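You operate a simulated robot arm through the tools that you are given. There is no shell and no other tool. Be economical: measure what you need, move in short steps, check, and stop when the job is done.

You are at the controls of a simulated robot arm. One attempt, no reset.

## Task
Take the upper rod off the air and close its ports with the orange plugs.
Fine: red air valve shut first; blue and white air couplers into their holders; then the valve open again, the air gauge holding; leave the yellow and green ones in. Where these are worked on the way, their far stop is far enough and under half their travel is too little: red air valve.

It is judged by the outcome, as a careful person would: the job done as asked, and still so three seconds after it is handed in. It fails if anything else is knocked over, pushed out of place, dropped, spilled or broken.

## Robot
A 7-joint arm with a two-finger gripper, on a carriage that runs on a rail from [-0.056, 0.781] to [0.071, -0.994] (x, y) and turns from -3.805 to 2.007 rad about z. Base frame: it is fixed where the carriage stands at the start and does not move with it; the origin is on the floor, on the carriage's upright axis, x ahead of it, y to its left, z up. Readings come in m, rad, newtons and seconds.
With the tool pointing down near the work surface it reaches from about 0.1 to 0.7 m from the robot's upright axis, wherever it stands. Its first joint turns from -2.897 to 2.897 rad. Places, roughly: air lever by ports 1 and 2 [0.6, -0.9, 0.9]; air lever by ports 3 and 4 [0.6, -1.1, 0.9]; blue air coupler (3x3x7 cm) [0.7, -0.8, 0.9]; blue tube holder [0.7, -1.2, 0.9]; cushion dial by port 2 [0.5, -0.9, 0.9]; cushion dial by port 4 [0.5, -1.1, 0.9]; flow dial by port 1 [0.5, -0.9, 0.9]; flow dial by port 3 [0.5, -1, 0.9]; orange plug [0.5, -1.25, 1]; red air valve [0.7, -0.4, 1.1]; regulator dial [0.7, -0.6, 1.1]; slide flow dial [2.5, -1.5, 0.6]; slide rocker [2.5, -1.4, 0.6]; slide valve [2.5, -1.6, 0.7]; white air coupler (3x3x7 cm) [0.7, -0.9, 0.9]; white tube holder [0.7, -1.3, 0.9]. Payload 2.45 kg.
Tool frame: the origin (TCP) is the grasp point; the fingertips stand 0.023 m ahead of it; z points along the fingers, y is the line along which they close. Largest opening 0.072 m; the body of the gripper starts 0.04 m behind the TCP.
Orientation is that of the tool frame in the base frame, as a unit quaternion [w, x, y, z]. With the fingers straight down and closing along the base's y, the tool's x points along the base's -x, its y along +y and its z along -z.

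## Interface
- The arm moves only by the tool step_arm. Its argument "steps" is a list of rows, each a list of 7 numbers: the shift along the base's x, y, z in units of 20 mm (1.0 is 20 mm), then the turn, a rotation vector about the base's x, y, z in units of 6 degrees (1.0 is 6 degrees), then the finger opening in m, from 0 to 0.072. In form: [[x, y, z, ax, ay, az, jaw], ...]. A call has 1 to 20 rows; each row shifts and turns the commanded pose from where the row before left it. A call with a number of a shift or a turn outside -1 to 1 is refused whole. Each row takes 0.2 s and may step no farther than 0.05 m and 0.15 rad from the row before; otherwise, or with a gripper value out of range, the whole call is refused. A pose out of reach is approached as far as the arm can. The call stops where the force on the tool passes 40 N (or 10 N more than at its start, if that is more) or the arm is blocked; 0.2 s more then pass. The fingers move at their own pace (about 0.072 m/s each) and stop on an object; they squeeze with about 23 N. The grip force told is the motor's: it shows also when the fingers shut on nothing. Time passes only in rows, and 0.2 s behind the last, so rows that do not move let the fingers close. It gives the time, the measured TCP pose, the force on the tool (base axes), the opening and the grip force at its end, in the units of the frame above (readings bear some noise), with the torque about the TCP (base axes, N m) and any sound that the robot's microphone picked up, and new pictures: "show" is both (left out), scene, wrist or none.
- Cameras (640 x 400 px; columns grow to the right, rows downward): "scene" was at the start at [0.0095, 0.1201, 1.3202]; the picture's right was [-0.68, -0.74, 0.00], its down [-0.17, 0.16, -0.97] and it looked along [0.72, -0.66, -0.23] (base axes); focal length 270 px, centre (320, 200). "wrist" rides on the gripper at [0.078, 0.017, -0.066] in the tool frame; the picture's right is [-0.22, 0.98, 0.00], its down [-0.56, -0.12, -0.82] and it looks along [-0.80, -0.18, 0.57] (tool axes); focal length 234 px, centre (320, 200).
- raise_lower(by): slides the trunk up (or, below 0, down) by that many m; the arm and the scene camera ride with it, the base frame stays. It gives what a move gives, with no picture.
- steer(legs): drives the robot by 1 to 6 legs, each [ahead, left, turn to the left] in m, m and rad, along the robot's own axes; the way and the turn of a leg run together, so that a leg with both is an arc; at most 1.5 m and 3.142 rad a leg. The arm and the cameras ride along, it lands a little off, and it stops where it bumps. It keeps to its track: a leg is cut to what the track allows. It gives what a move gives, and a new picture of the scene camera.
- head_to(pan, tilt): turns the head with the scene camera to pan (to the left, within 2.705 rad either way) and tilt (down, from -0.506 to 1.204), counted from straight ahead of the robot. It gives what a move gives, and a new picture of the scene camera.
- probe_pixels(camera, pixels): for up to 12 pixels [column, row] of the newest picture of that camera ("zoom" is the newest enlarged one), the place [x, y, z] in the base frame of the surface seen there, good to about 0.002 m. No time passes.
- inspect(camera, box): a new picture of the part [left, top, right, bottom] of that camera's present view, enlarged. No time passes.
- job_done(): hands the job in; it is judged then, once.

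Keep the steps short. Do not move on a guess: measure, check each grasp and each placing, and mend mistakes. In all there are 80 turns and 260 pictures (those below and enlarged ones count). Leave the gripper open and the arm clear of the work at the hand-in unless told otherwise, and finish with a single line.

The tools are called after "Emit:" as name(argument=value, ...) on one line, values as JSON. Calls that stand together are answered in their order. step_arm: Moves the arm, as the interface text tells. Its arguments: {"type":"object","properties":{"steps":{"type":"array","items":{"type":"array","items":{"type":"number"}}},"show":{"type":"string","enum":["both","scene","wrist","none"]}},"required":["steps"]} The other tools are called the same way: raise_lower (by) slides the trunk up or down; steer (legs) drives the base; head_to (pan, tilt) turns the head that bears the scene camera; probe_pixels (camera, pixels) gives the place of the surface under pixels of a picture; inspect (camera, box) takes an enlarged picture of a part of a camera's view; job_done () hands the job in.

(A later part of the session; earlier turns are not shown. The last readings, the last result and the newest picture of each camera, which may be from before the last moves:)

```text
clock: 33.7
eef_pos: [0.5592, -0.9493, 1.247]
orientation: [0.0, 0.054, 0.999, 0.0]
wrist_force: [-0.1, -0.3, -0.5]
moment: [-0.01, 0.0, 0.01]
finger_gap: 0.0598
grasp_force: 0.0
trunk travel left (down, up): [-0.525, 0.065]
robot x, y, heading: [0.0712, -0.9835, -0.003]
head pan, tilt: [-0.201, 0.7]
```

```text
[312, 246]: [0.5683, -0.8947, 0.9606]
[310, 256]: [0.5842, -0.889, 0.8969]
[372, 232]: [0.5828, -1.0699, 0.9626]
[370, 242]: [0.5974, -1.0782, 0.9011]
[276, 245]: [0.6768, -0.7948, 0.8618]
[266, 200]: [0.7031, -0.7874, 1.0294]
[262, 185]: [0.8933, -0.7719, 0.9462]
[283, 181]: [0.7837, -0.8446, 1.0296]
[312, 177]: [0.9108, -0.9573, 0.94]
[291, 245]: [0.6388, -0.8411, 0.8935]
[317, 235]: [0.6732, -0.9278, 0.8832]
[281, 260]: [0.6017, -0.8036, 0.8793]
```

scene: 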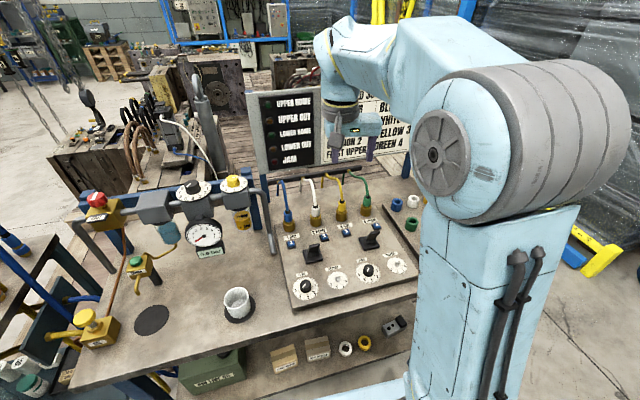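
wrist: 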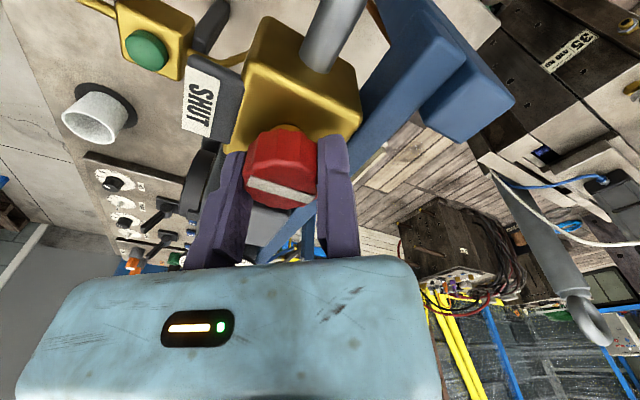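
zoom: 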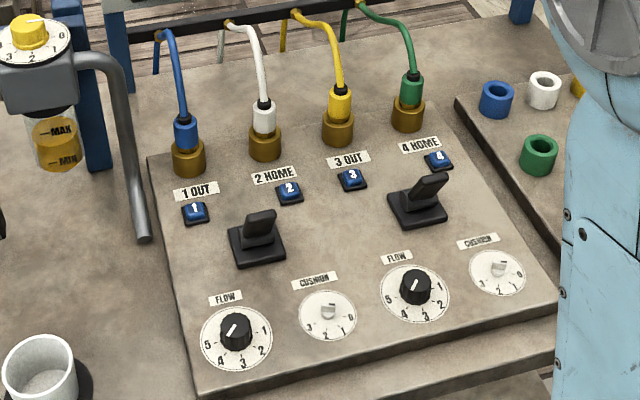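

Plan: grip with tool tilted ~40° so the palm stays off the hose, approaching blue from the white side (yaw ~55°) to clear the grey pipe. First precise coupler and lever measurements.

Emit:
inspect(camera="scene", box=[270, 175, 340, 225])

Emit:
probe_pixels(camera="zoom", pixels=[[165, 340], [137, 340], [192, 340], [165, 300], [165, 385], [375, 300], [349, 300], [400, 300], [375, 340], [165, 310], [375, 255], [385, 370]])

Emit:
inspect(camera="scene", box=[290, 225, 340, 270])

Emit:
probe_pixels(camera="zoom", pixels=[[290, 195], [240, 210], [310, 240], [330, 190], [330, 240], [245, 260], [360, 330], [230, 300]])

```text
8.00 times, centred on (305, 200) of scene
```

zoom: 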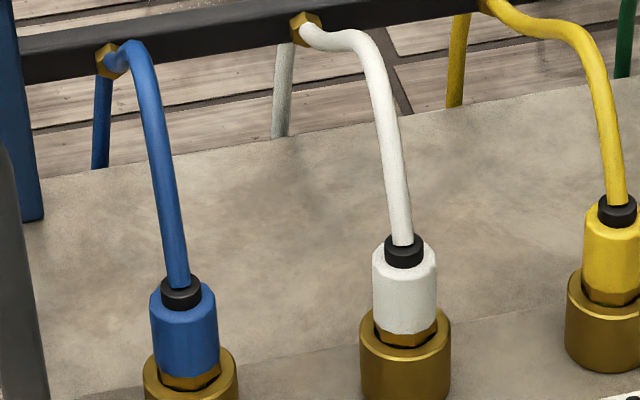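

```text
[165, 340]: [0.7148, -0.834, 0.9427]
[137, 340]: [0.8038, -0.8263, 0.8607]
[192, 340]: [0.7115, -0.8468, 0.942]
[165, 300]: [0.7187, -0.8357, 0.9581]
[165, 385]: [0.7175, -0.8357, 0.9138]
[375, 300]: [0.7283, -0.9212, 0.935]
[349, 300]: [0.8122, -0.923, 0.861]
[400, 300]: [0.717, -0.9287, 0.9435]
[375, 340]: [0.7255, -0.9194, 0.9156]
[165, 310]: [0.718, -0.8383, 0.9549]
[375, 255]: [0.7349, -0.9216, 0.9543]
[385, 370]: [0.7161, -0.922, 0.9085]
```

```text
8.89 times, centred on (315, 248) of scene
```

zoom: 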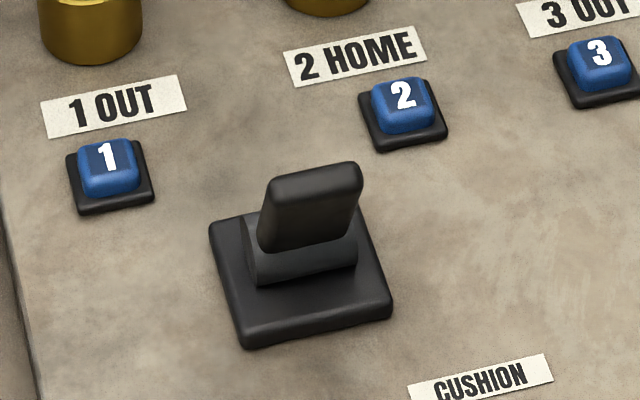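

```text
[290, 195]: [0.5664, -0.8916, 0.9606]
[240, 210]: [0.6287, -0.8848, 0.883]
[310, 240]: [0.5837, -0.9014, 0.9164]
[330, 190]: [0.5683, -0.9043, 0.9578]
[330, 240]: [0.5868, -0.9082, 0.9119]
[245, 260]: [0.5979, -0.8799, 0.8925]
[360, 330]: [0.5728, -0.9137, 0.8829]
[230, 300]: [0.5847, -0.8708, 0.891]
```

Estimated axes: blue (0.727, -0.842), white (0.734, -0.931), coloured bodies z 0.925–0.967. I move up in the air to above blue, yaw to 55° and tilt 40°.

Emit:
step_arm(steps=[[0.68, 0.51, 0, 0, 0, 0.93, 0.062], [0.68, 0.51, 0, 0, 0, 0.93, 0.062], [0.68, 0.51, 0, 0, 0, 0.93, 0.062], [0.68, 0.51, 0, 0, 0, 0.93, 0.062], [0.68, 0.51, 0, 0, 0, 0.93, 0.062], [0.68, 0.51, 0, 0, 0, 0.93, 0.062], [0.68, 0.51, 0, 0, 0, 0.93, 0.062], [0.68, 0.51, 0, 0, 0, 0.93, 0.062], [0.68, 0.51, 0, 0, 0, 0.93, 0.062], [0.68, 0.51, 0, 0, 0, 0.93, 0.062], [0.68, 0.51, 0, 0, 0, 0.93, 0.062], [0, 0, 0, 0.78, -0.547, 0, 0.062], [0, 0, 0, 0.78, -0.547, 0, 0.062], [0, 0, 0, 0.78, -0.547, 0, 0.062], [0, 0, 0, 0.78, -0.547, 0, 0.062], [0, 0, 0, 0.78, -0.547, 0, 0.062], [0, 0, 0, 0.78, -0.547, 0, 0.062], [0, 0, 0, 0.78, -0.547, 0, 0.062]])

```text
clock: 37.5
eef_pos: [0.7101, -0.8362, 1.2467]
orientation: [0.304, -0.435, 0.833, 0.158]
wrist_force: [0.3, 0.4, 0.3]
moment: [0.02, 0.0, -0.02]
finger_gap: 0.0619
grasp_force: 0.0
trunk travel left (down, up): [-0.525, 0.065]
robot x, y, heading: [0.0722, -0.9871, -0.003]
head pan, tilt: [-0.201, 0.7]
```

scene: 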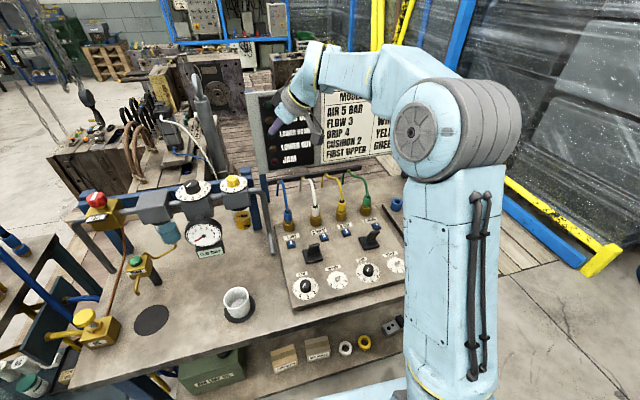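
wrist: 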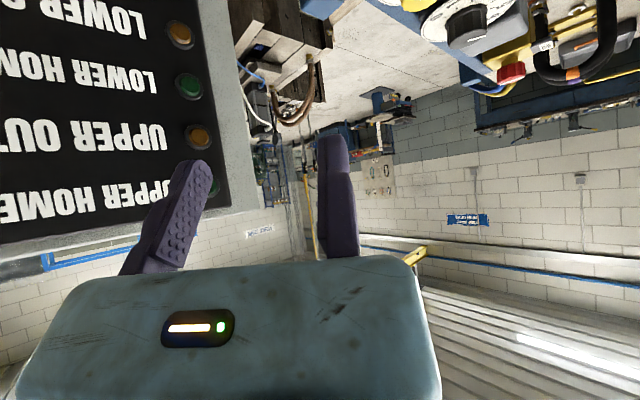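

Orientation is set. I lower the trunk 0.17 to bring the gripper to about z 1.077, then look.

Emit:
raise_lower(by=-0.17)

Emit:
inspect(camera="scene", box=[240, 100, 360, 190])

Emit:
inspect(camera="wrist", box=[0, 0, 640, 400])

```text
clock: 39.5
eef_pos: [0.7097, -0.838, 1.0757]
orientation: [0.304, -0.434, 0.833, 0.157]
wrist_force: [-0.4, 0.0, 0.5]
moment: [0.01, -0.02, -0.02]
finger_gap: 0.0619
grasp_force: 0.1
trunk travel left (down, up): [-0.355, 0.235]
robot x, y, heading: [0.0709, -0.9796, -0.001]
head pan, tilt: [-0.201, 0.7]
```

```text
4.44 times, centred on (300, 145) of scene
```

zoom: 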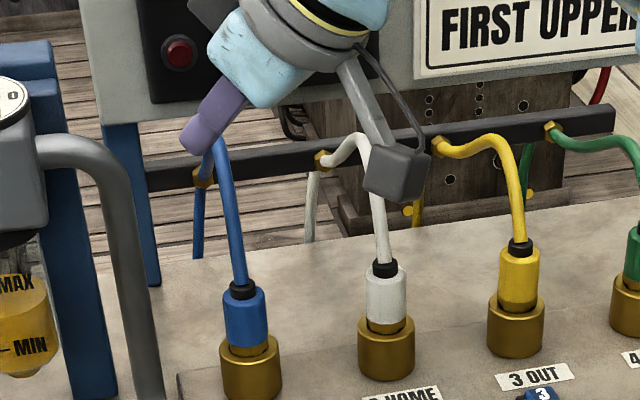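

```text
1.00 times, centred on (320, 200) of wrist (not enlarged: the box is as wide or as high as the picture)
```

zoom: 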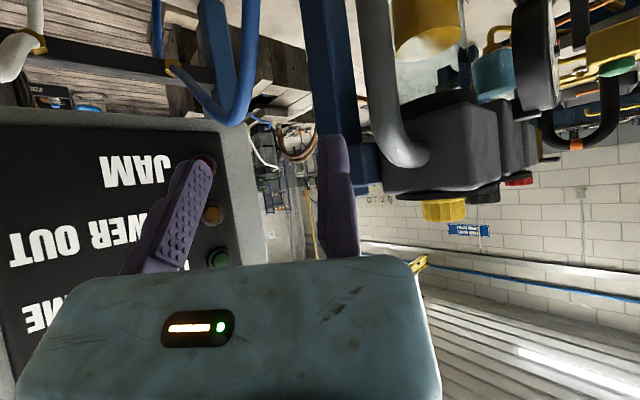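

Hose passes between the fingers. Descend 8 cm and check.

Emit:
step_arm(steps=[[0, 0, -0.8, 0, 0, 0, 0.062], [0, 0, -0.8, 0, 0, 0, 0.062], [0, 0, -0.8, 0, 0, 0, 0.062], [0, 0, -0.8, 0, 0, 0, 0.062], [0, 0, -0.8, 0, 0, 0, 0.062]], show="wrist")

Emit:
inspect(camera="scene", box=[240, 110, 360, 200])

```text
clock: 40.7
eef_pos: [0.7094, -0.8372, 0.9962]
orientation: [0.304, -0.434, 0.833, 0.157]
wrist_force: [0.7, 0.0, -0.4]
moment: [-0.01, -0.01, -0.04]
finger_gap: 0.0621
grasp_force: 0.0
trunk travel left (down, up): [-0.355, 0.235]
robot x, y, heading: [0.0714, -0.9777, -0.004]
head pan, tilt: [-0.201, 0.7]
```

wrist: 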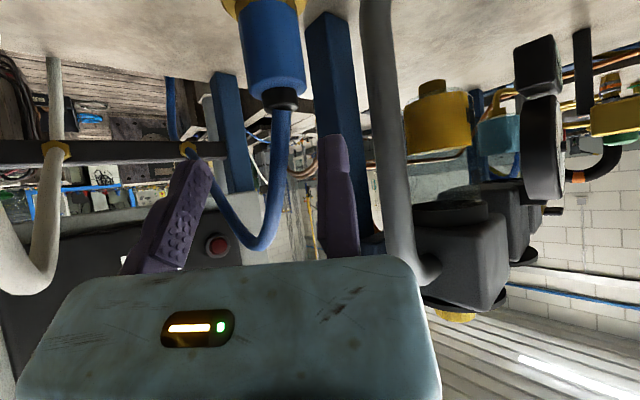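

```text
4.44 times, centred on (300, 155) of scene
```

zoom: 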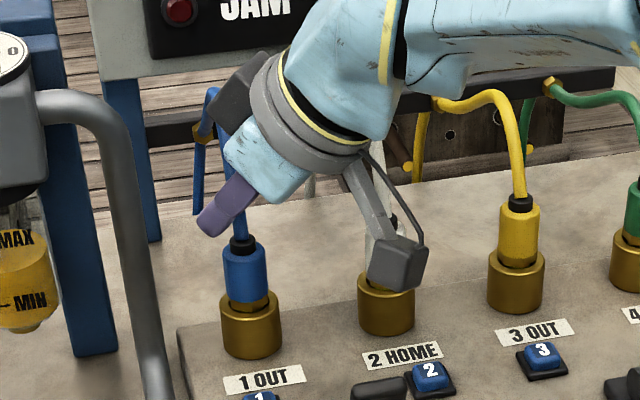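

Coupler lies between the fingers. Descend the last 4 cm.

Emit:
step_arm(steps=[[0, 0, -0.7, 0, 0, 0, 0.062], [0, 0, -0.7, 0, 0, 0, 0.062], [0, 0, -0.65, 0, 0, 0, 0.062]], show="wrist")

Emit:
inspect(camera="scene", box=[240, 130, 360, 220])

Emit:
probe_pixels(camera="wrist", pixels=[[275, 150], [275, 120], [250, 140], [300, 140], [340, 160], [190, 190]])

```text
clock: 41.5
eef_pos: [0.7096, -0.8363, 0.9547]
orientation: [0.304, -0.434, 0.834, 0.157]
wrist_force: [-0.4, 0.4, 0.2]
moment: [0.01, 0.0, -0.03]
finger_gap: 0.0616
grasp_force: 0.1
trunk travel left (down, up): [-0.355, 0.235]
robot x, y, heading: [0.0688, -0.9811, -0.009]
head pan, tilt: [-0.201, 0.7]
```

wrist: 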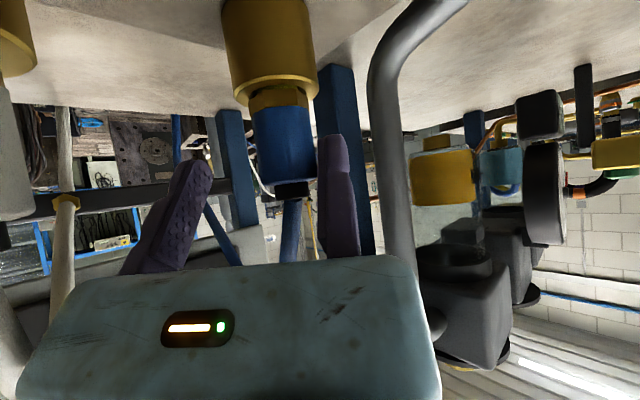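

```text
4.44 times, centred on (300, 175) of scene
```

zoom: 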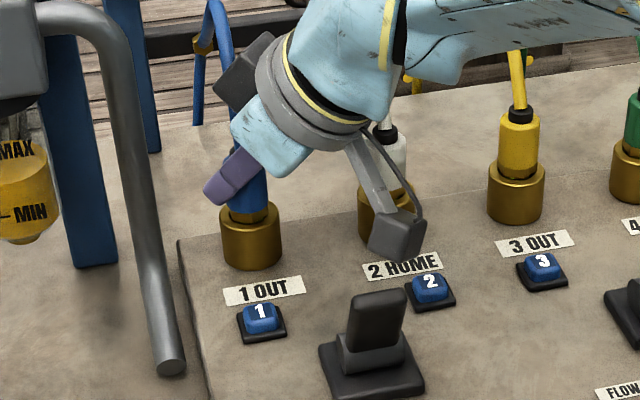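

```text
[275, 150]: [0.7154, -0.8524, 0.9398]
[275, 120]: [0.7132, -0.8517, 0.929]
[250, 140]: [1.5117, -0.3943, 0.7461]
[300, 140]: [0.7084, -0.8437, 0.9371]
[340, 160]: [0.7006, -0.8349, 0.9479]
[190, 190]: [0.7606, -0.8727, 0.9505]
```

The coupler is beside the fixed finger, at the right height. Close.

Emit:
step_arm(steps=[[0, 0, 0, 0, 0, 0, 0.02], [0, 0, 0, 0, 0, 0, 0.02], [0, 0, 0, 0, 0, 0, 0.0], [0, 0, 0, 0, 0, 0, 0.0]], show="wrist")

```text
clock: 42.5
eef_pos: [0.7102, -0.8362, 0.9555]
orientation: [0.304, -0.434, 0.833, 0.156]
wrist_force: [4.9, -1.7, 0.2]
moment: [-0.04, -0.24, 0.03]
finger_gap: 0.025
grasp_force: 22.8
trunk travel left (down, up): [-0.355, 0.235]
robot x, y, heading: [0.0702, -0.9828, -0.006]
head pan, tilt: [-0.201, 0.7]
```

wrist: 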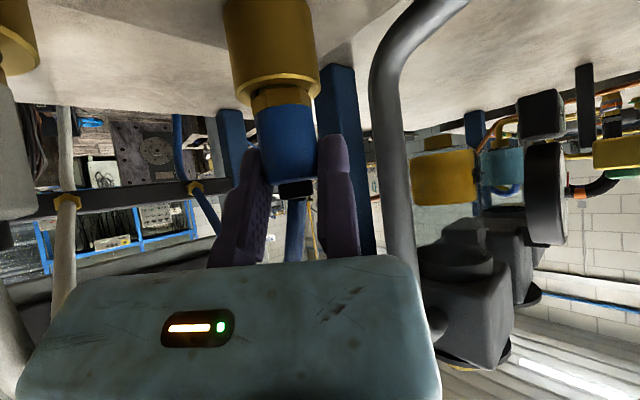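

Held (gap 0.025, 23 N). Pull straight up gently.

Emit:
step_arm(steps=[[0, 0, 0.3, 0, 0, 0, 0.0], [0, 0, 0.3, 0, 0, 0, 0.0], [0, 0, 0.3, 0, 0, 0, 0.0], [0, 0, 0.4, 0, 0, 0, 0.0], [0, 0, 0.5, 0, 0, 0, 0.0]], show="wrist")

Emit:
inspect(camera="scene", box=[240, 130, 360, 220])

```text
clock: 43.7
eef_pos: [0.7098, -0.8374, 0.9915]
orientation: [0.304, -0.434, 0.833, 0.158]
wrist_force: [-0.4, 0.3, 0.1]
moment: [0.0, 0.02, 0.01]
finger_gap: 0.0001
grasp_force: 23.0
trunk travel left (down, up): [-0.355, 0.235]
robot x, y, heading: [0.0672, -0.9817, -0.004]
head pan, tilt: [-0.201, 0.7]
```

wrist: 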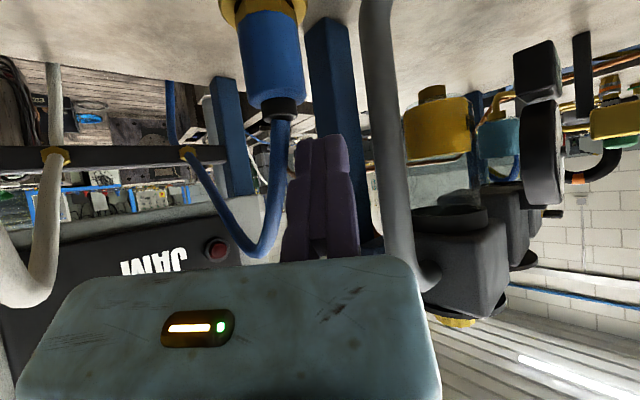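

```text
4.44 times, centred on (300, 175) of scene
```

zoom: 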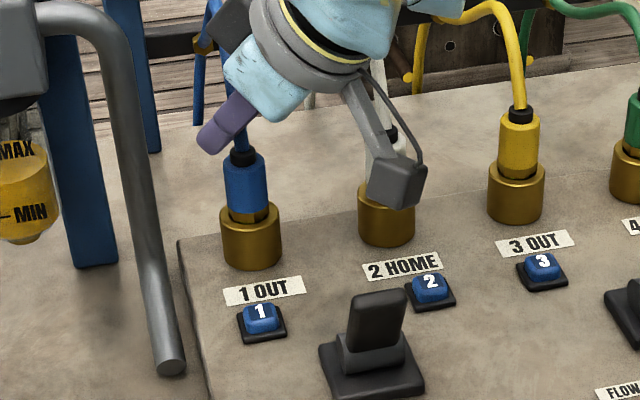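

The fingers slipped off: the coupler stays seated. I look closely at the coupler and button before trying again.

Emit:
inspect(camera="scene", box=[275, 150, 345, 205])

Emit:
inspect(camera="wrist", box=[210, 0, 350, 130])

Emit:
probe_pixels(camera="zoom", pixels=[[230, 60], [280, 200], [280, 300], [285, 390], [150, 200], [410, 200]])

```text
7.27 times, centred on (310, 178) of scene
```

zoom: 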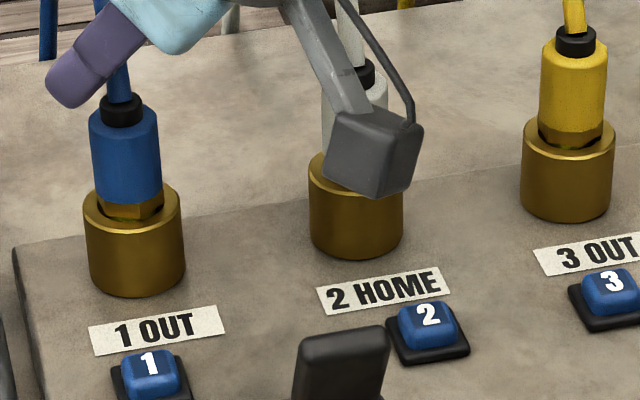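

```text
3.08 times, centred on (280, 65) of wrist
```

zoom: 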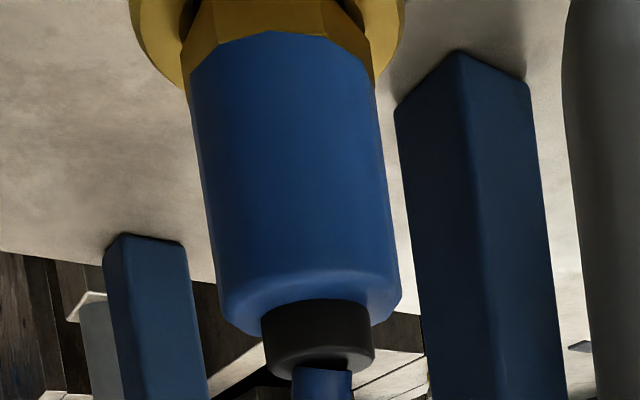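

```text
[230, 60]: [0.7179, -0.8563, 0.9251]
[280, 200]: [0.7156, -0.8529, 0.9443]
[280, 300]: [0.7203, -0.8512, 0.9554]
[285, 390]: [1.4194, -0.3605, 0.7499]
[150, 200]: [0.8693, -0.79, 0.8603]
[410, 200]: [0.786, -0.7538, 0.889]
```

The coupler is a smooth cylinder about 27 mm wide. I'll back off, reopen away from the hose, and re-grip 8 mm lower and better centred, then pull in small steps reading the force.

Emit:
step_arm(steps=[[-0.574, -0.819, 0.5, 0, 0, 0, 0.0], [-0.574, -0.819, 0.5, 0, 0, 0, 0.0], [0, 0, 0, 0, 0, 0, 0.062], [0, 0, 0, 0, 0, 0, 0.062], [0, 0, 0, 0, 0, 0, 0.062], [0.63, 0.9, -0.5, 0, 0, 0, 0.062], [0.63, 0.9, -0.5, 0, 0, 0, 0.062], [0, 0.03, -0.75, 0, 0, 0, 0.062], [0, 0, -0.75, 0, 0, 0, 0.062], [0, 0, -0.7, 0, 0, 0, 0.062]], show="wrist")

```text
clock: 45.9
eef_pos: [0.7119, -0.8338, 0.9474]
orientation: [0.304, -0.434, 0.833, 0.157]
wrist_force: [0.1, 0.2, 0.9]
moment: [0.01, -0.01, 0.01]
finger_gap: 0.0616
grasp_force: 0.1
trunk travel left (down, up): [-0.355, 0.235]
robot x, y, heading: [0.071, -0.9804, -0.008]
head pan, tilt: [-0.201, 0.7]
```

wrist: 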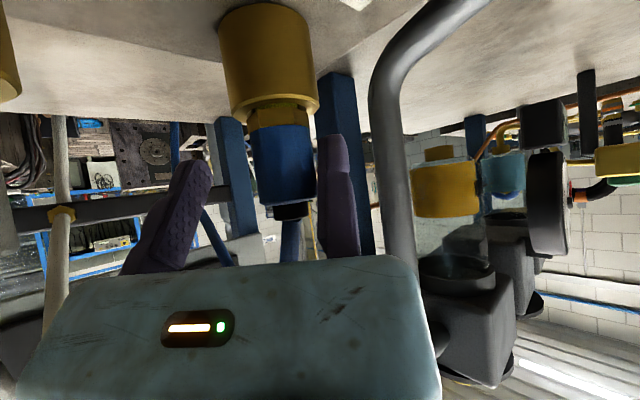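

Well placed. Close, then pull 2 mm.

Emit:
step_arm(steps=[[0, 0, 0, 0, 0, 0, 0.02], [0, 0, 0, 0, 0, 0, 0.0], [0, 0, 0, 0, 0, 0, 0.0], [0, 0, 0, 0, 0, 0, 0.0], [0, 0, 0.1, 0, 0, 0, 0.0]], show="none")

Emit:
step_arm(steps=[[0, 0, 0.1, 0, 0, 0, 0.0]], show="none")

Emit:
step_arm(steps=[[0, 0, 0.1, 0, 0, 0, 0.0]], show="wrist")

```text
clock: 47.1
eef_pos: [0.7136, -0.8342, 0.9477]
orientation: [0.303, -0.433, 0.834, 0.158]
wrist_force: [8.4, -1.3, -11.0]
moment: [-0.01, -0.28, 0.01]
finger_gap: 0.0248
grasp_force: 23.7
trunk travel left (down, up): [-0.355, 0.235]
robot x, y, heading: [0.0714, -0.9807, -0.003]
head pan, tilt: [-0.201, 0.7]
```

```text
clock: 47.5
eef_pos: [0.713, -0.8352, 0.9478]
orientation: [0.302, -0.434, 0.834, 0.158]
wrist_force: [3.8, -3.5, -16.8]
moment: [-0.08, -0.02, -0.04]
finger_gap: 0.0249
grasp_force: 23.1
trunk travel left (down, up): [-0.355, 0.235]
robot x, y, heading: [0.0688, -0.9811, -0.006]
head pan, tilt: [-0.201, 0.7]
```

```text
clock: 47.9
eef_pos: [0.7119, -0.833, 0.9515]
orientation: [0.302, -0.434, 0.834, 0.158]
wrist_force: [4.1, -3.7, -16.2]
moment: [-0.04, 0.04, 0.0]
finger_gap: 0.0247
grasp_force: 23.2
trunk travel left (down, up): [-0.355, 0.235]
robot x, y, heading: [0.0684, -0.9778, -0.005]
head pan, tilt: [-0.201, 0.7]
```

wrist: 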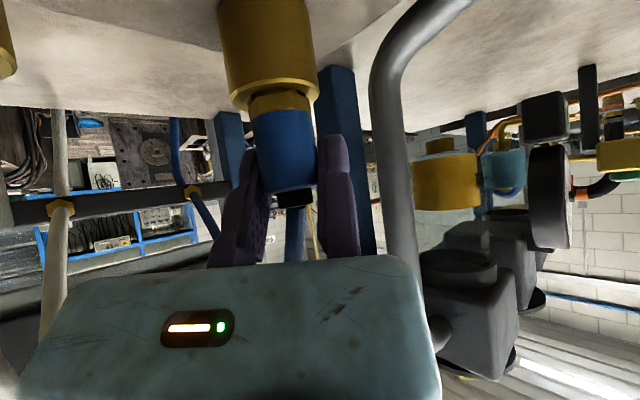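

It slips at about 17 N. Perhaps it has a twist lock; I re-grip lower and try a small anticlockwise twist about its axis, reading the torque.

Emit:
step_arm(steps=[[0, 0, 0, 0, 0, 0, 0.035], [0, 0, -0.35, 0, 0, 0, 0.035], [0, 0, 0, 0, 0, 0, 0.0], [0, 0, 0, 0, 0, 0, 0.0], [0, 0, 0, 0, 0, 0, 0.0], [-0.05, -0.07, 0, 0, 0, 1, 0.0], [-0.045, -0.075, 0, 0, 0, 1, 0.0]], show="wrist")

Emit:
inspect(camera="wrist", box=[200, 20, 360, 220])

```text
clock: 49.5
eef_pos: [0.7104, -0.8361, 0.9473]
orientation: [0.287, -0.52, 0.782, 0.188]
wrist_force: [12.2, 3.5, 7.5]
moment: [0.11, -0.74, 0.09]
finger_gap: 0.0244
grasp_force: 23.5
trunk travel left (down, up): [-0.355, 0.235]
robot x, y, heading: [0.0705, -0.9807, -0.009]
head pan, tilt: [-0.201, 0.7]
```

wrist: 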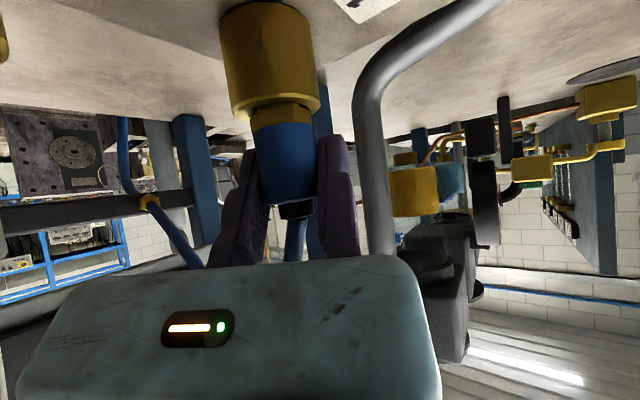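

```text
2.00 times, centred on (280, 120) of wrist
```

zoom: 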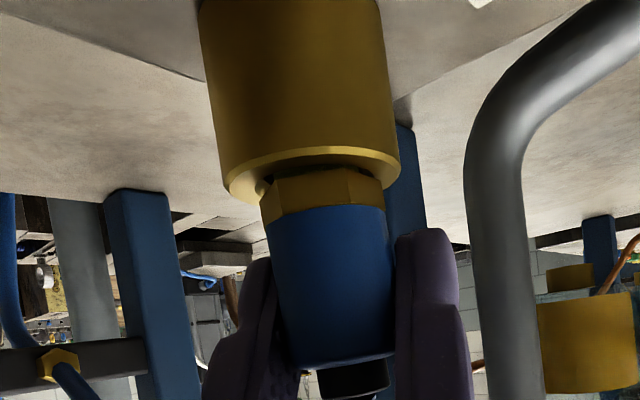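

Emit:
inspect(camera="scene", box=[275, 150, 315, 190])

Emit:
step_arm(steps=[[0.045, 0.075, 0, 0, 0, -1, 0.0], [0.05, 0.07, 0, 0, 0, -1, 0.0], [0.055, 0.06, 0, 0, 0, -1, 0.0], [0.06, 0.055, 0, 0, 0, -1, 0.0]], show="none")

Emit:
inspect(camera="scene", box=[275, 150, 315, 190])

```text
10.00 times, centred on (295, 170) of scene
```

zoom: 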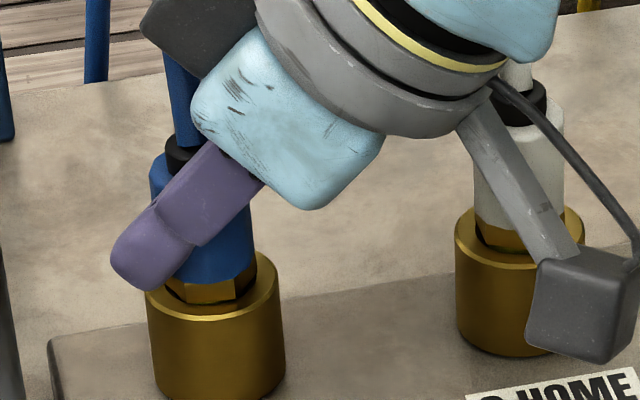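

```text
clock: 50.5
eef_pos: [0.7136, -0.8329, 0.9456]
orientation: [0.32, -0.343, 0.874, 0.125]
wrist_force: [7.6, -2.3, 12.3]
moment: [-0.25, -0.47, 0.02]
finger_gap: 0.0248
grasp_force: 22.7
trunk travel left (down, up): [-0.355, 0.235]
robot x, y, heading: [0.0673, -0.9804, -0.005]
head pan, tilt: [-0.201, 0.7]
```

```text
10.00 times, centred on (295, 170) of scene
```

zoom: 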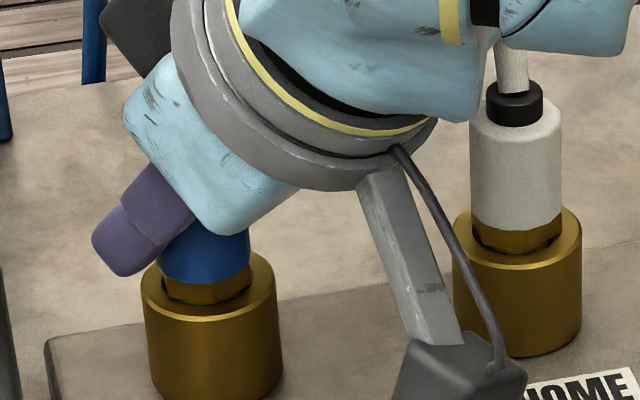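

The coupler swivels freely under the twist, so no bayonet in this range. I try a straight pull again once from here, having pushed it down.

Emit:
step_arm(steps=[[0, 0, 0.15, 0, 0, 0, 0.0], [0, 0, 0.15, 0, 0, 0, 0.0], [0, 0, 0.1, 0, 0, 0, 0.0]], show="none")

Emit:
inspect(camera="scene", box=[265, 140, 345, 200])

Emit:
inspect(camera="scene", box=[265, 185, 345, 245])

```text
clock: 51.3
eef_pos: [0.7142, -0.8315, 0.9509]
orientation: [0.315, -0.344, 0.875, 0.126]
wrist_force: [0.6, -4.7, -17.0]
moment: [-0.08, 0.08, -0.02]
finger_gap: 0.0251
grasp_force: 22.9
trunk travel left (down, up): [-0.355, 0.235]
robot x, y, heading: [0.0671, -0.9815, -0.008]
head pan, tilt: [-0.201, 0.7]
```

```text
6.67 times, centred on (305, 170) of scene
```

zoom: 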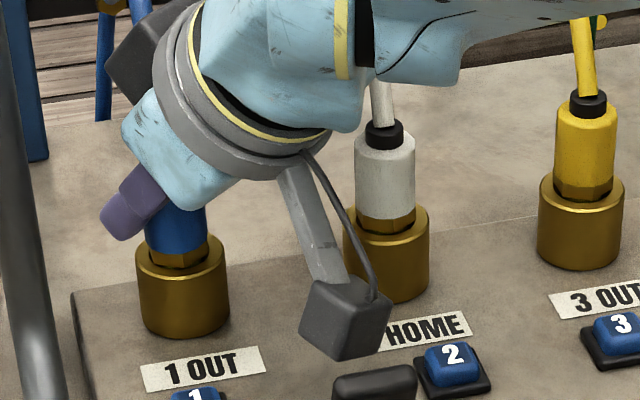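

```text
6.67 times, centred on (305, 215) of scene
```

zoom: 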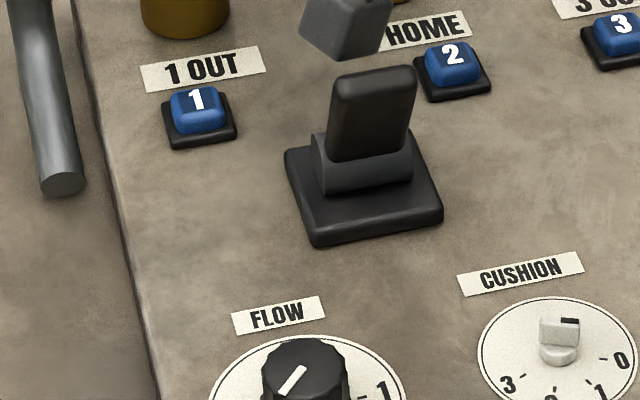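

Same slip at 17 N. Each port has a numbered blue push-button beside it — likely its release. I'll measure button 1 and 2, then back off upwards and go vertical to press button 1.

Emit:
probe_pixels(camera="zoom", pixels=[[197, 100], [180, 108], [216, 105], [197, 125], [455, 55], [435, 62], [473, 60], [455, 75], [370, 85], [170, 140]])

Emit:
step_arm(steps=[[0, 0, -0.15, 0, 0, 0, 0.062], [0, 0, 0, 0, 0, 0, 0.062], [0, 0, 0, 0, 0, 0, 0.062], [0, 0, 1, 0, 0, 0, 0.062], [0, 0, 1, 0, 0, 0, 0.062], [0, 0, 1, 0, 0, 0, 0.062], [0, 0, 1, 0, 0, 0, 0.062], [0, 0, 1, 0, 0, 0, 0.062], [0, 0, 1, 0, 0, 0, 0.062], [0, 0, 1, 0, 0, 0, 0.062], [-0.54, 0, 0, -0.65, 0.7, 0, 0.062], [-0.54, 0, 0, -0.65, 0.7, 0, 0.062], [-0.54, 0, 0, -0.65, 0.7, 0, 0.062], [-0.54, 0, 0, -0.65, 0.7, 0, 0.062], [-0.54, 0, 0, -0.65, 0.7, 0, 0.062], [-0.54, 0, 0, -0.65, 0.7, 0, 0.062], [-0.54, 0, 0, -0.65, 0.7, 0, 0.0]], show="none")

```text
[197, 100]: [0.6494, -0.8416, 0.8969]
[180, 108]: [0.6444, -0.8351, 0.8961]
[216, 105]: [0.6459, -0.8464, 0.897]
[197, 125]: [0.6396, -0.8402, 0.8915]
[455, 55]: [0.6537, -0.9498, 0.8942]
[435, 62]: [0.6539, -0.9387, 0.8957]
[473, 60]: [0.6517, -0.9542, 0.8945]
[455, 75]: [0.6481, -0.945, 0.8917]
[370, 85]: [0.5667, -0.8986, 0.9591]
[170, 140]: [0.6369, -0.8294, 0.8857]
```

```text
clock: 54.9
eef_pos: [0.6371, -0.8325, 1.092]
orientation: [-0.002, -0.366, 0.931, 0.0]
wrist_force: [0.1, -0.1, 0.1]
moment: [-0.03, 0.0, 0.02]
finger_gap: 0.0072
grasp_force: 0.2
trunk travel left (down, up): [-0.355, 0.235]
robot x, y, heading: [0.0718, -0.9814, -0.003]
head pan, tilt: [-0.201, 0.7]
```

Go to yaw ~10° above button 1 (0.647, -0.841, top 0.897), fingers shut, and come down to 1 cm above.

Emit:
step_arm(steps=[[0.1, -0.085, 0, 0, 0, -0.92, 0.0], [0.1, -0.085, 0, 0, 0, -0.92, 0.0], [0.1, -0.085, 0, 0, 0, -0.92, 0.0], [0.1, -0.085, 0, 0, 0, -0.92, 0.0], [0.1, -0.085, 0, 0, 0, -0.92, 0.0], [0, 0, 0, 0, 0, -0.92, 0.0], [0, 0, -1, 0, 0, 0, 0.0], [0, 0, -1, 0, 0, 0, 0.0], [0, 0, -1, 0, 0, 0, 0.0], [0, 0, -1, 0, 0, 0, 0.0], [0, 0, -1, 0, 0, 0, 0.0], [0, 0, -1, 0, 0, 0, 0.0], [0, 0, -1, 0, 0, 0, 0.0], [0, 0, -1, 0, 0, 0, 0.0]], show="none")

Emit:
inspect(camera="scene", box=[255, 150, 345, 220])

```text
clock: 57.9
eef_pos: [0.6501, -0.8386, 0.9304]
orientation: [-0.001, -0.086, 0.996, 0.001]
wrist_force: [-0.3, 0.3, 1.4]
moment: [0.02, -0.02, 0.0]
finger_gap: 0.0001
grasp_force: 23.6
trunk travel left (down, up): [-0.355, 0.235]
robot x, y, heading: [0.0678, -0.9838, -0.005]
head pan, tilt: [-0.201, 0.7]
```

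```text
5.71 times, centred on (300, 185) of scene
```

zoom: 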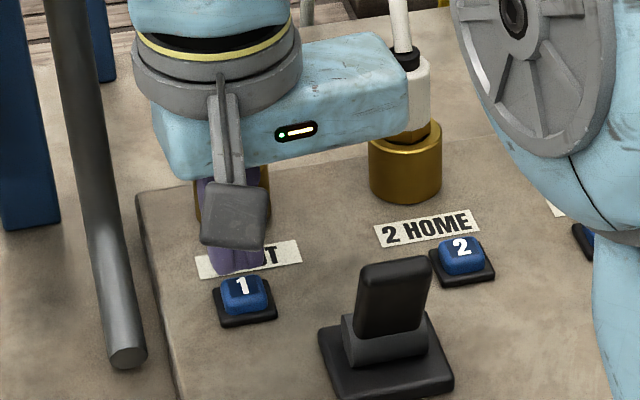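

Tips are right above button 1. Press gently.

Emit:
step_arm(steps=[[-0.1, -0.1, -0.3, 0, 0, 0, 0.0], [0, 0, -0.2, 0, 0, 0, 0.0], [0, 0, -0.15, 0, 0, 0, 0.0]], show="none")

Emit:
step_arm(steps=[[0, 0, -0.15, 0, 0, 0, 0.0]], show="none")

Emit:
inspect(camera="scene", box=[255, 150, 345, 220])

```text
clock: 58.7
eef_pos: [0.6478, -0.8411, 0.919]
orientation: [-0.001, -0.086, 0.996, 0.0]
wrist_force: [-0.3, 0.2, 1.4]
moment: [0.01, -0.03, 0.03]
finger_gap: 0.0061
grasp_force: 27.9
trunk travel left (down, up): [-0.355, 0.235]
robot x, y, heading: [0.0702, -0.9813, -0.006]
head pan, tilt: [-0.201, 0.7]
```

```text
clock: 59.1
eef_pos: [0.6462, -0.8425, 0.9141]
orientation: [-0.001, -0.087, 0.996, 0.001]
wrist_force: [0.6, -0.7, 2.9]
moment: [-0.02, -0.05, 0.01]
finger_gap: 0.0059
grasp_force: 28.5
trunk travel left (down, up): [-0.355, 0.235]
robot x, y, heading: [0.0685, -0.9852, -0.005]
head pan, tilt: [-0.201, 0.7]
heard: click
```

```text
5.71 times, centred on (300, 185) of scene
```

zoom: 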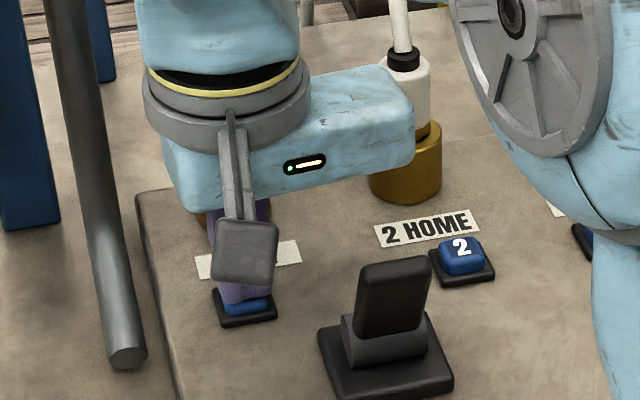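

A click. I rise and look at blue coupler 1.

Emit:
step_arm(steps=[[0, 0, 1, 0, 0, 0, 0.0], [0, 0, 1, 0, 0, 0, 0.0], [0, 0, 1, 0, 0, 0, 0.0], [-0.5, 0, 1, 0, 0, 0, 0.0], [-1, 0, 0, 0, 0, 0, 0.03]], show="none")

Emit:
inspect(camera="scene", box=[255, 130, 375, 220])

```text
clock: 60.3
eef_pos: [0.6165, -0.8418, 0.9957]
orientation: [-0.002, -0.087, 0.996, -0.001]
wrist_force: [0.8, -0.5, -0.1]
moment: [0.04, -0.01, 0.0]
finger_gap: 0.0297
grasp_force: 0.0
trunk travel left (down, up): [-0.355, 0.235]
robot x, y, heading: [0.0717, -0.9823, -0.007]
head pan, tilt: [-0.201, 0.7]
```

```text
4.44 times, centred on (315, 175) of scene
```

zoom: 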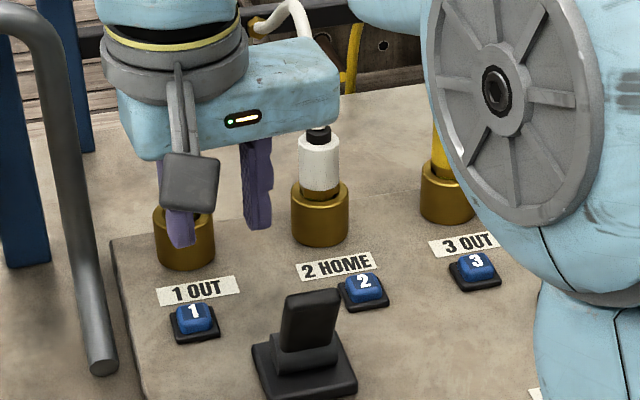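

Button sprang back. Now re-grip blue as before: up, yaw to 55°, tilt 40°, over the coupler.

Emit:
step_arm(steps=[[0, 0, 1, 0, 0, 0, 0.062], [0, 0, 1, 0, 0, 0, 0.062], [0, 0, 1, 0, 0, 0, 0.062], [0, 0, 1, 0, 0, 0, 0.062], [0, 0, 1, 0, 0, 0, 0.062], [0, 0, 0, 0, 0, 0.94, 0.062], [0, 0, 0, 0, 0, 0.94, 0.062], [0, 0, 0, 0, 0, 0.94, 0.062], [0, 0, 0, 0, 0, 0.94, 0.062], [0, 0, 0, 0, 0, 0.94, 0.062], [0, 0, 0, 0, 0, 0.94, 0.062], [0, 0, 0, 0, 0, 0.94, 0.062], [0, 0, 0, 0, 0, 0.94, 0.062], [0.68, 0.05, 0, 0.78, -0.547, 0, 0.062], [0.68, 0.05, 0, 0.78, -0.547, 0, 0.062], [0.68, 0.05, 0, 0.78, -0.547, 0, 0.062], [0.68, 0.06, 0, 0.78, -0.547, 0, 0.062], [0.68, 0.06, 0, 0.78, -0.547, 0, 0.062], [0.68, 0.06, 0, 0.78, -0.547, 0, 0.062], [0.7, 0.06, 0, 0.78, -0.547, 0, 0.062]], show="wrist")

```text
clock: 64.5
eef_pos: [0.7137, -0.8344, 1.0947]
orientation: [0.303, -0.434, 0.834, 0.158]
wrist_force: [1.1, 0.2, 0.9]
moment: [-0.03, -0.01, 0.03]
finger_gap: 0.0617
grasp_force: 0.0
trunk travel left (down, up): [-0.355, 0.235]
robot x, y, heading: [0.0724, -0.9795, -0.008]
head pan, tilt: [-0.201, 0.7]
```

wrist: 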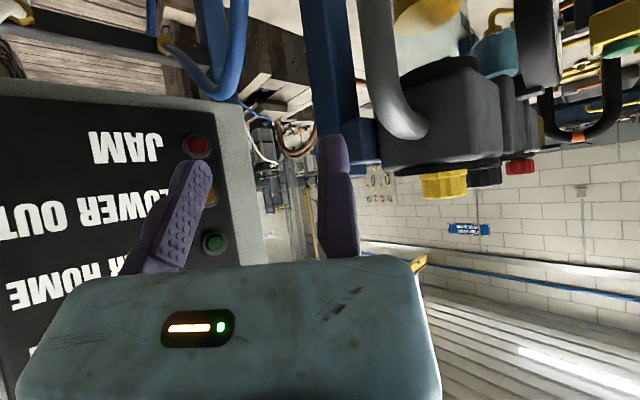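

Down 14.7 cm (as before), close, and pull 6 mm.

Emit:
step_arm(steps=[[0, 0, -0.9, 0, 0, 0, 0.062], [0, 0, -0.9, 0, 0, 0, 0.062], [0, 0, -0.9, 0, 0, 0, 0.062], [0, 0, -0.9, 0, 0, 0, 0.062], [0, 0, -0.9, 0, 0, 0, 0.062], [0, 0, -0.9, 0, 0, 0, 0.062], [-0.08, 0.03, -0.9, 0, 0, 0, 0.062], [0, 0, -0.9, 0, 0, 0, 0.062], [0, 0, -0.15, 0, 0, 0, 0.03], [0, 0, 0, 0, 0, 0, 0.0], [0, 0, 0, 0, 0, 0, 0.0], [0, 0, 0, 0, 0, 0, 0.0], [0, 0, 0.1, 0, 0, 0, 0.0], [0, 0, 0.1, 0, 0, 0, 0.0], [0, 0, 0.1, 0, 0, 0, 0.0]], show="wrist")

```text
clock: 67.7
eef_pos: [0.711, -0.8341, 0.9533]
orientation: [0.302, -0.434, 0.834, 0.158]
wrist_force: [7.4, -5.4, -3.8]
moment: [-0.17, -0.29, 0.02]
finger_gap: 0.0251
grasp_force: 22.8
trunk travel left (down, up): [-0.355, 0.235]
robot x, y, heading: [0.0657, -0.9848, -0.005]
head pan, tilt: [-0.201, 0.7]
```

wrist: 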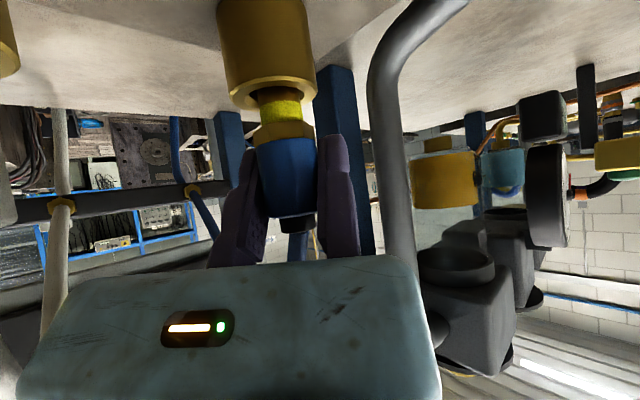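

It's coming out — the spigot shows. Continue lifting 11 cm.

Emit:
step_arm(steps=[[0, 0, 0.4, 0, 0, 0, 0.0], [0, 0, 0.5, 0, 0, 0, 0.0], [0, 0, 0.6, 0, 0, 0, 0.0], [0, 0, 0.8, 0, 0, 0, 0.0], [0, 0, 0.8, 0, 0, 0, 0.0], [0, 0, 0.8, 0, 0, 0, 0.0], [0, 0, 0.8, 0, 0, 0, 0.0], [0, 0, 0.8, 0, 0, 0, 0.0]])

Emit:
inspect(camera="scene", box=[240, 100, 360, 190])

Emit:
inspect(camera="scene", box=[350, 150, 430, 220])

```text
clock: 69.5
eef_pos: [0.7104, -0.834, 1.0654]
orientation: [0.302, -0.435, 0.834, 0.158]
wrist_force: [0.0, 0.3, -0.5]
moment: [0.01, 0.03, -0.01]
finger_gap: 0.0244
grasp_force: 22.8
trunk travel left (down, up): [-0.355, 0.235]
robot x, y, heading: [0.0673, -0.9802, -0.01]
head pan, tilt: [-0.201, 0.7]
```

scene: 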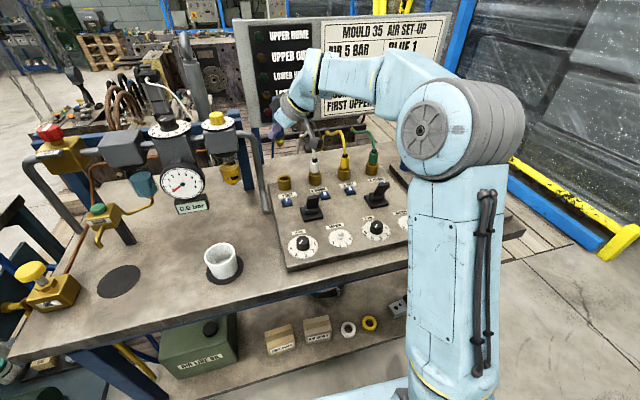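
wrist: 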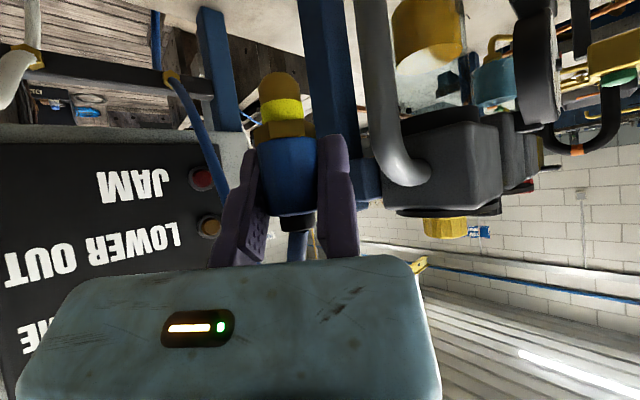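

```text
4.44 times, centred on (300, 145) of scene
```

zoom: 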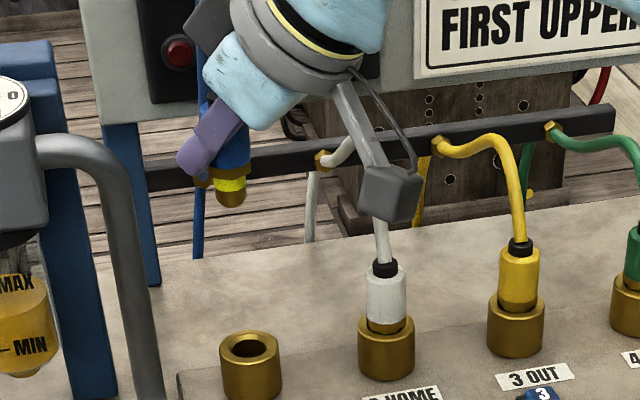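

```text
5.71 times, centred on (390, 185) of scene
```

zoom: 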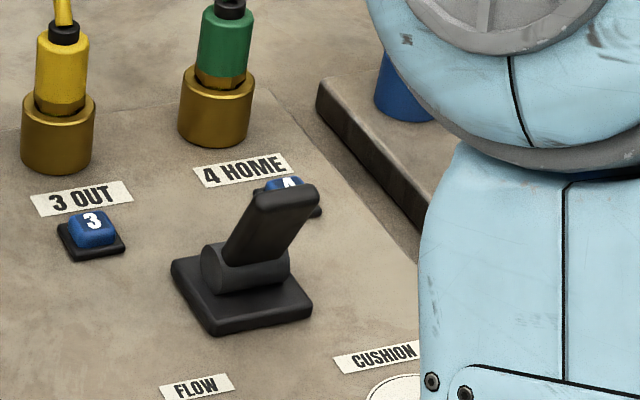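

Blue is out; the button was its release. I lift higher, pull it forward over the board, and carry it right towards the tray, turning the yaw back to 0 on the way.

Emit:
step_arm(steps=[[-0.3, 0, 0.8, 0, 0, 0, 0.0], [-0.5, -0.2, 0.8, 0, 0, 0, 0.0], [-0.5, -0.5, 0.8, 0, 0, -0.5, 0.0], [-0.5, -0.8, 0.6, 0, 0, -0.5, 0.0], [-0.5, -1, 0, 0, 0, -0.5, 0.0], [0, -1, 0, 0, 0, -0.5, 0.0], [0, -1, 0, 0, 0, -0.6, 0.0], [0, -1, 0, 0, 0, -0.6, 0.0], [0, -1, 0, 0, 0, -0.6, 0.0], [0, -1, 0, 0, 0, -0.6, 0.0], [0, -1, 0, 0, 0, -0.6, 0.0], [0, -1, 0, 0, 0, -0.6, 0.0], [0, -1, 0, 0, 0, -0.6, 0.0], [0, -1, 0, 0, 0, -0.6, 0.0]])

```text
clock: 72.5
eef_pos: [0.6642, -1.0624, 1.1237]
orientation: [0.338, -0.116, 0.933, 0.041]
wrist_force: [-0.2, 1.5, -0.5]
moment: [0.02, -0.02, -0.01]
finger_gap: 0.0246
grasp_force: 23.2
trunk travel left (down, up): [-0.355, 0.235]
robot x, y, heading: [0.0703, -0.9801, -0.006]
head pan, tilt: [-0.201, 0.7]
```

scene: 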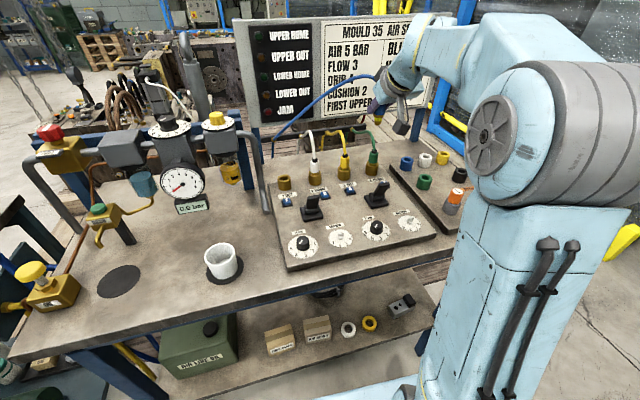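
wrist: 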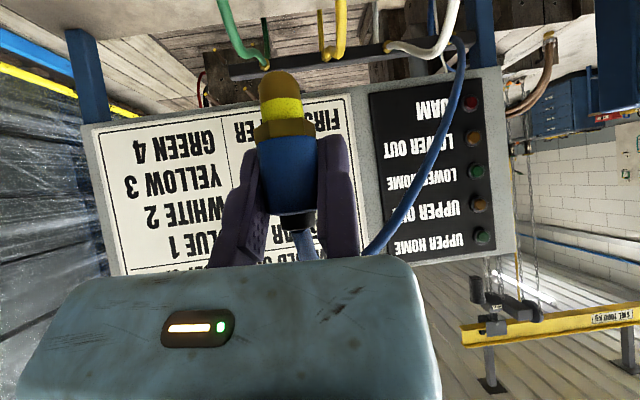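

The holders are visible now. Zoom and measure them.

Emit:
inspect(camera="scene", box=[390, 140, 470, 220])

Emit:
probe_pixels(camera="zoom", pixels=[[82, 85], [130, 95], [170, 85], [82, 120], [110, 210]])

Emit:
inspect(camera="scene", box=[395, 145, 465, 215])

```text
5.00 times, centred on (430, 180) of scene
```

zoom: 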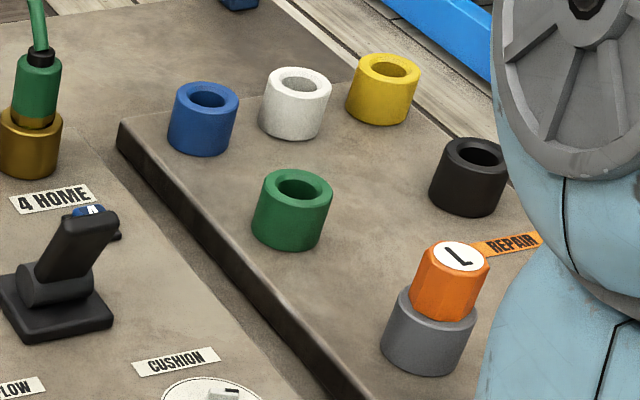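

```text
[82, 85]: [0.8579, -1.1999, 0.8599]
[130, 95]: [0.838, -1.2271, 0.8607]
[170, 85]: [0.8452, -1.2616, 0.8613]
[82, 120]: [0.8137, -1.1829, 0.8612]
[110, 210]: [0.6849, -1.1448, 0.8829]
```

```text
5.71 times, centred on (430, 180) of scene
```

zoom: 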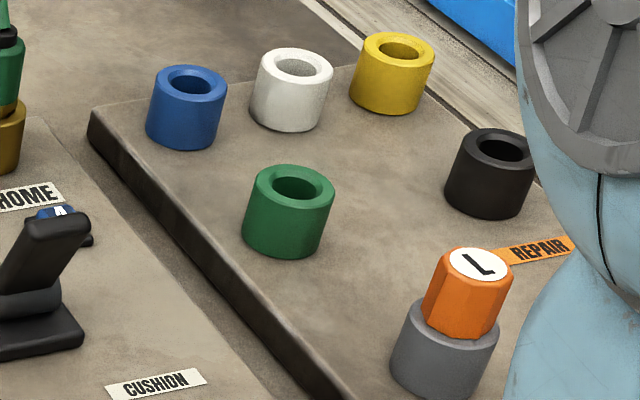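

Emit:
probe_pixels(camera="zoom", pixels=[[157, 82], [222, 85], [187, 97], [192, 68], [186, 120], [262, 66], [326, 70], [294, 81], [297, 50], [292, 105], [474, 265], [460, 300]])

```text
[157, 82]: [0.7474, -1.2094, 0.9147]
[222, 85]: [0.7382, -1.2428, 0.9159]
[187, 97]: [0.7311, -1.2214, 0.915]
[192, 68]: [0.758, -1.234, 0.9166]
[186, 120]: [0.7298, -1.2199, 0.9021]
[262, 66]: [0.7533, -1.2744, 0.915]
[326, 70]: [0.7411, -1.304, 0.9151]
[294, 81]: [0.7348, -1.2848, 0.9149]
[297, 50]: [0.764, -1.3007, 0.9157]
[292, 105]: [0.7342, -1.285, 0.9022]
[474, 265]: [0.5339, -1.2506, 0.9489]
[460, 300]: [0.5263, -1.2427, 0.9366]
```

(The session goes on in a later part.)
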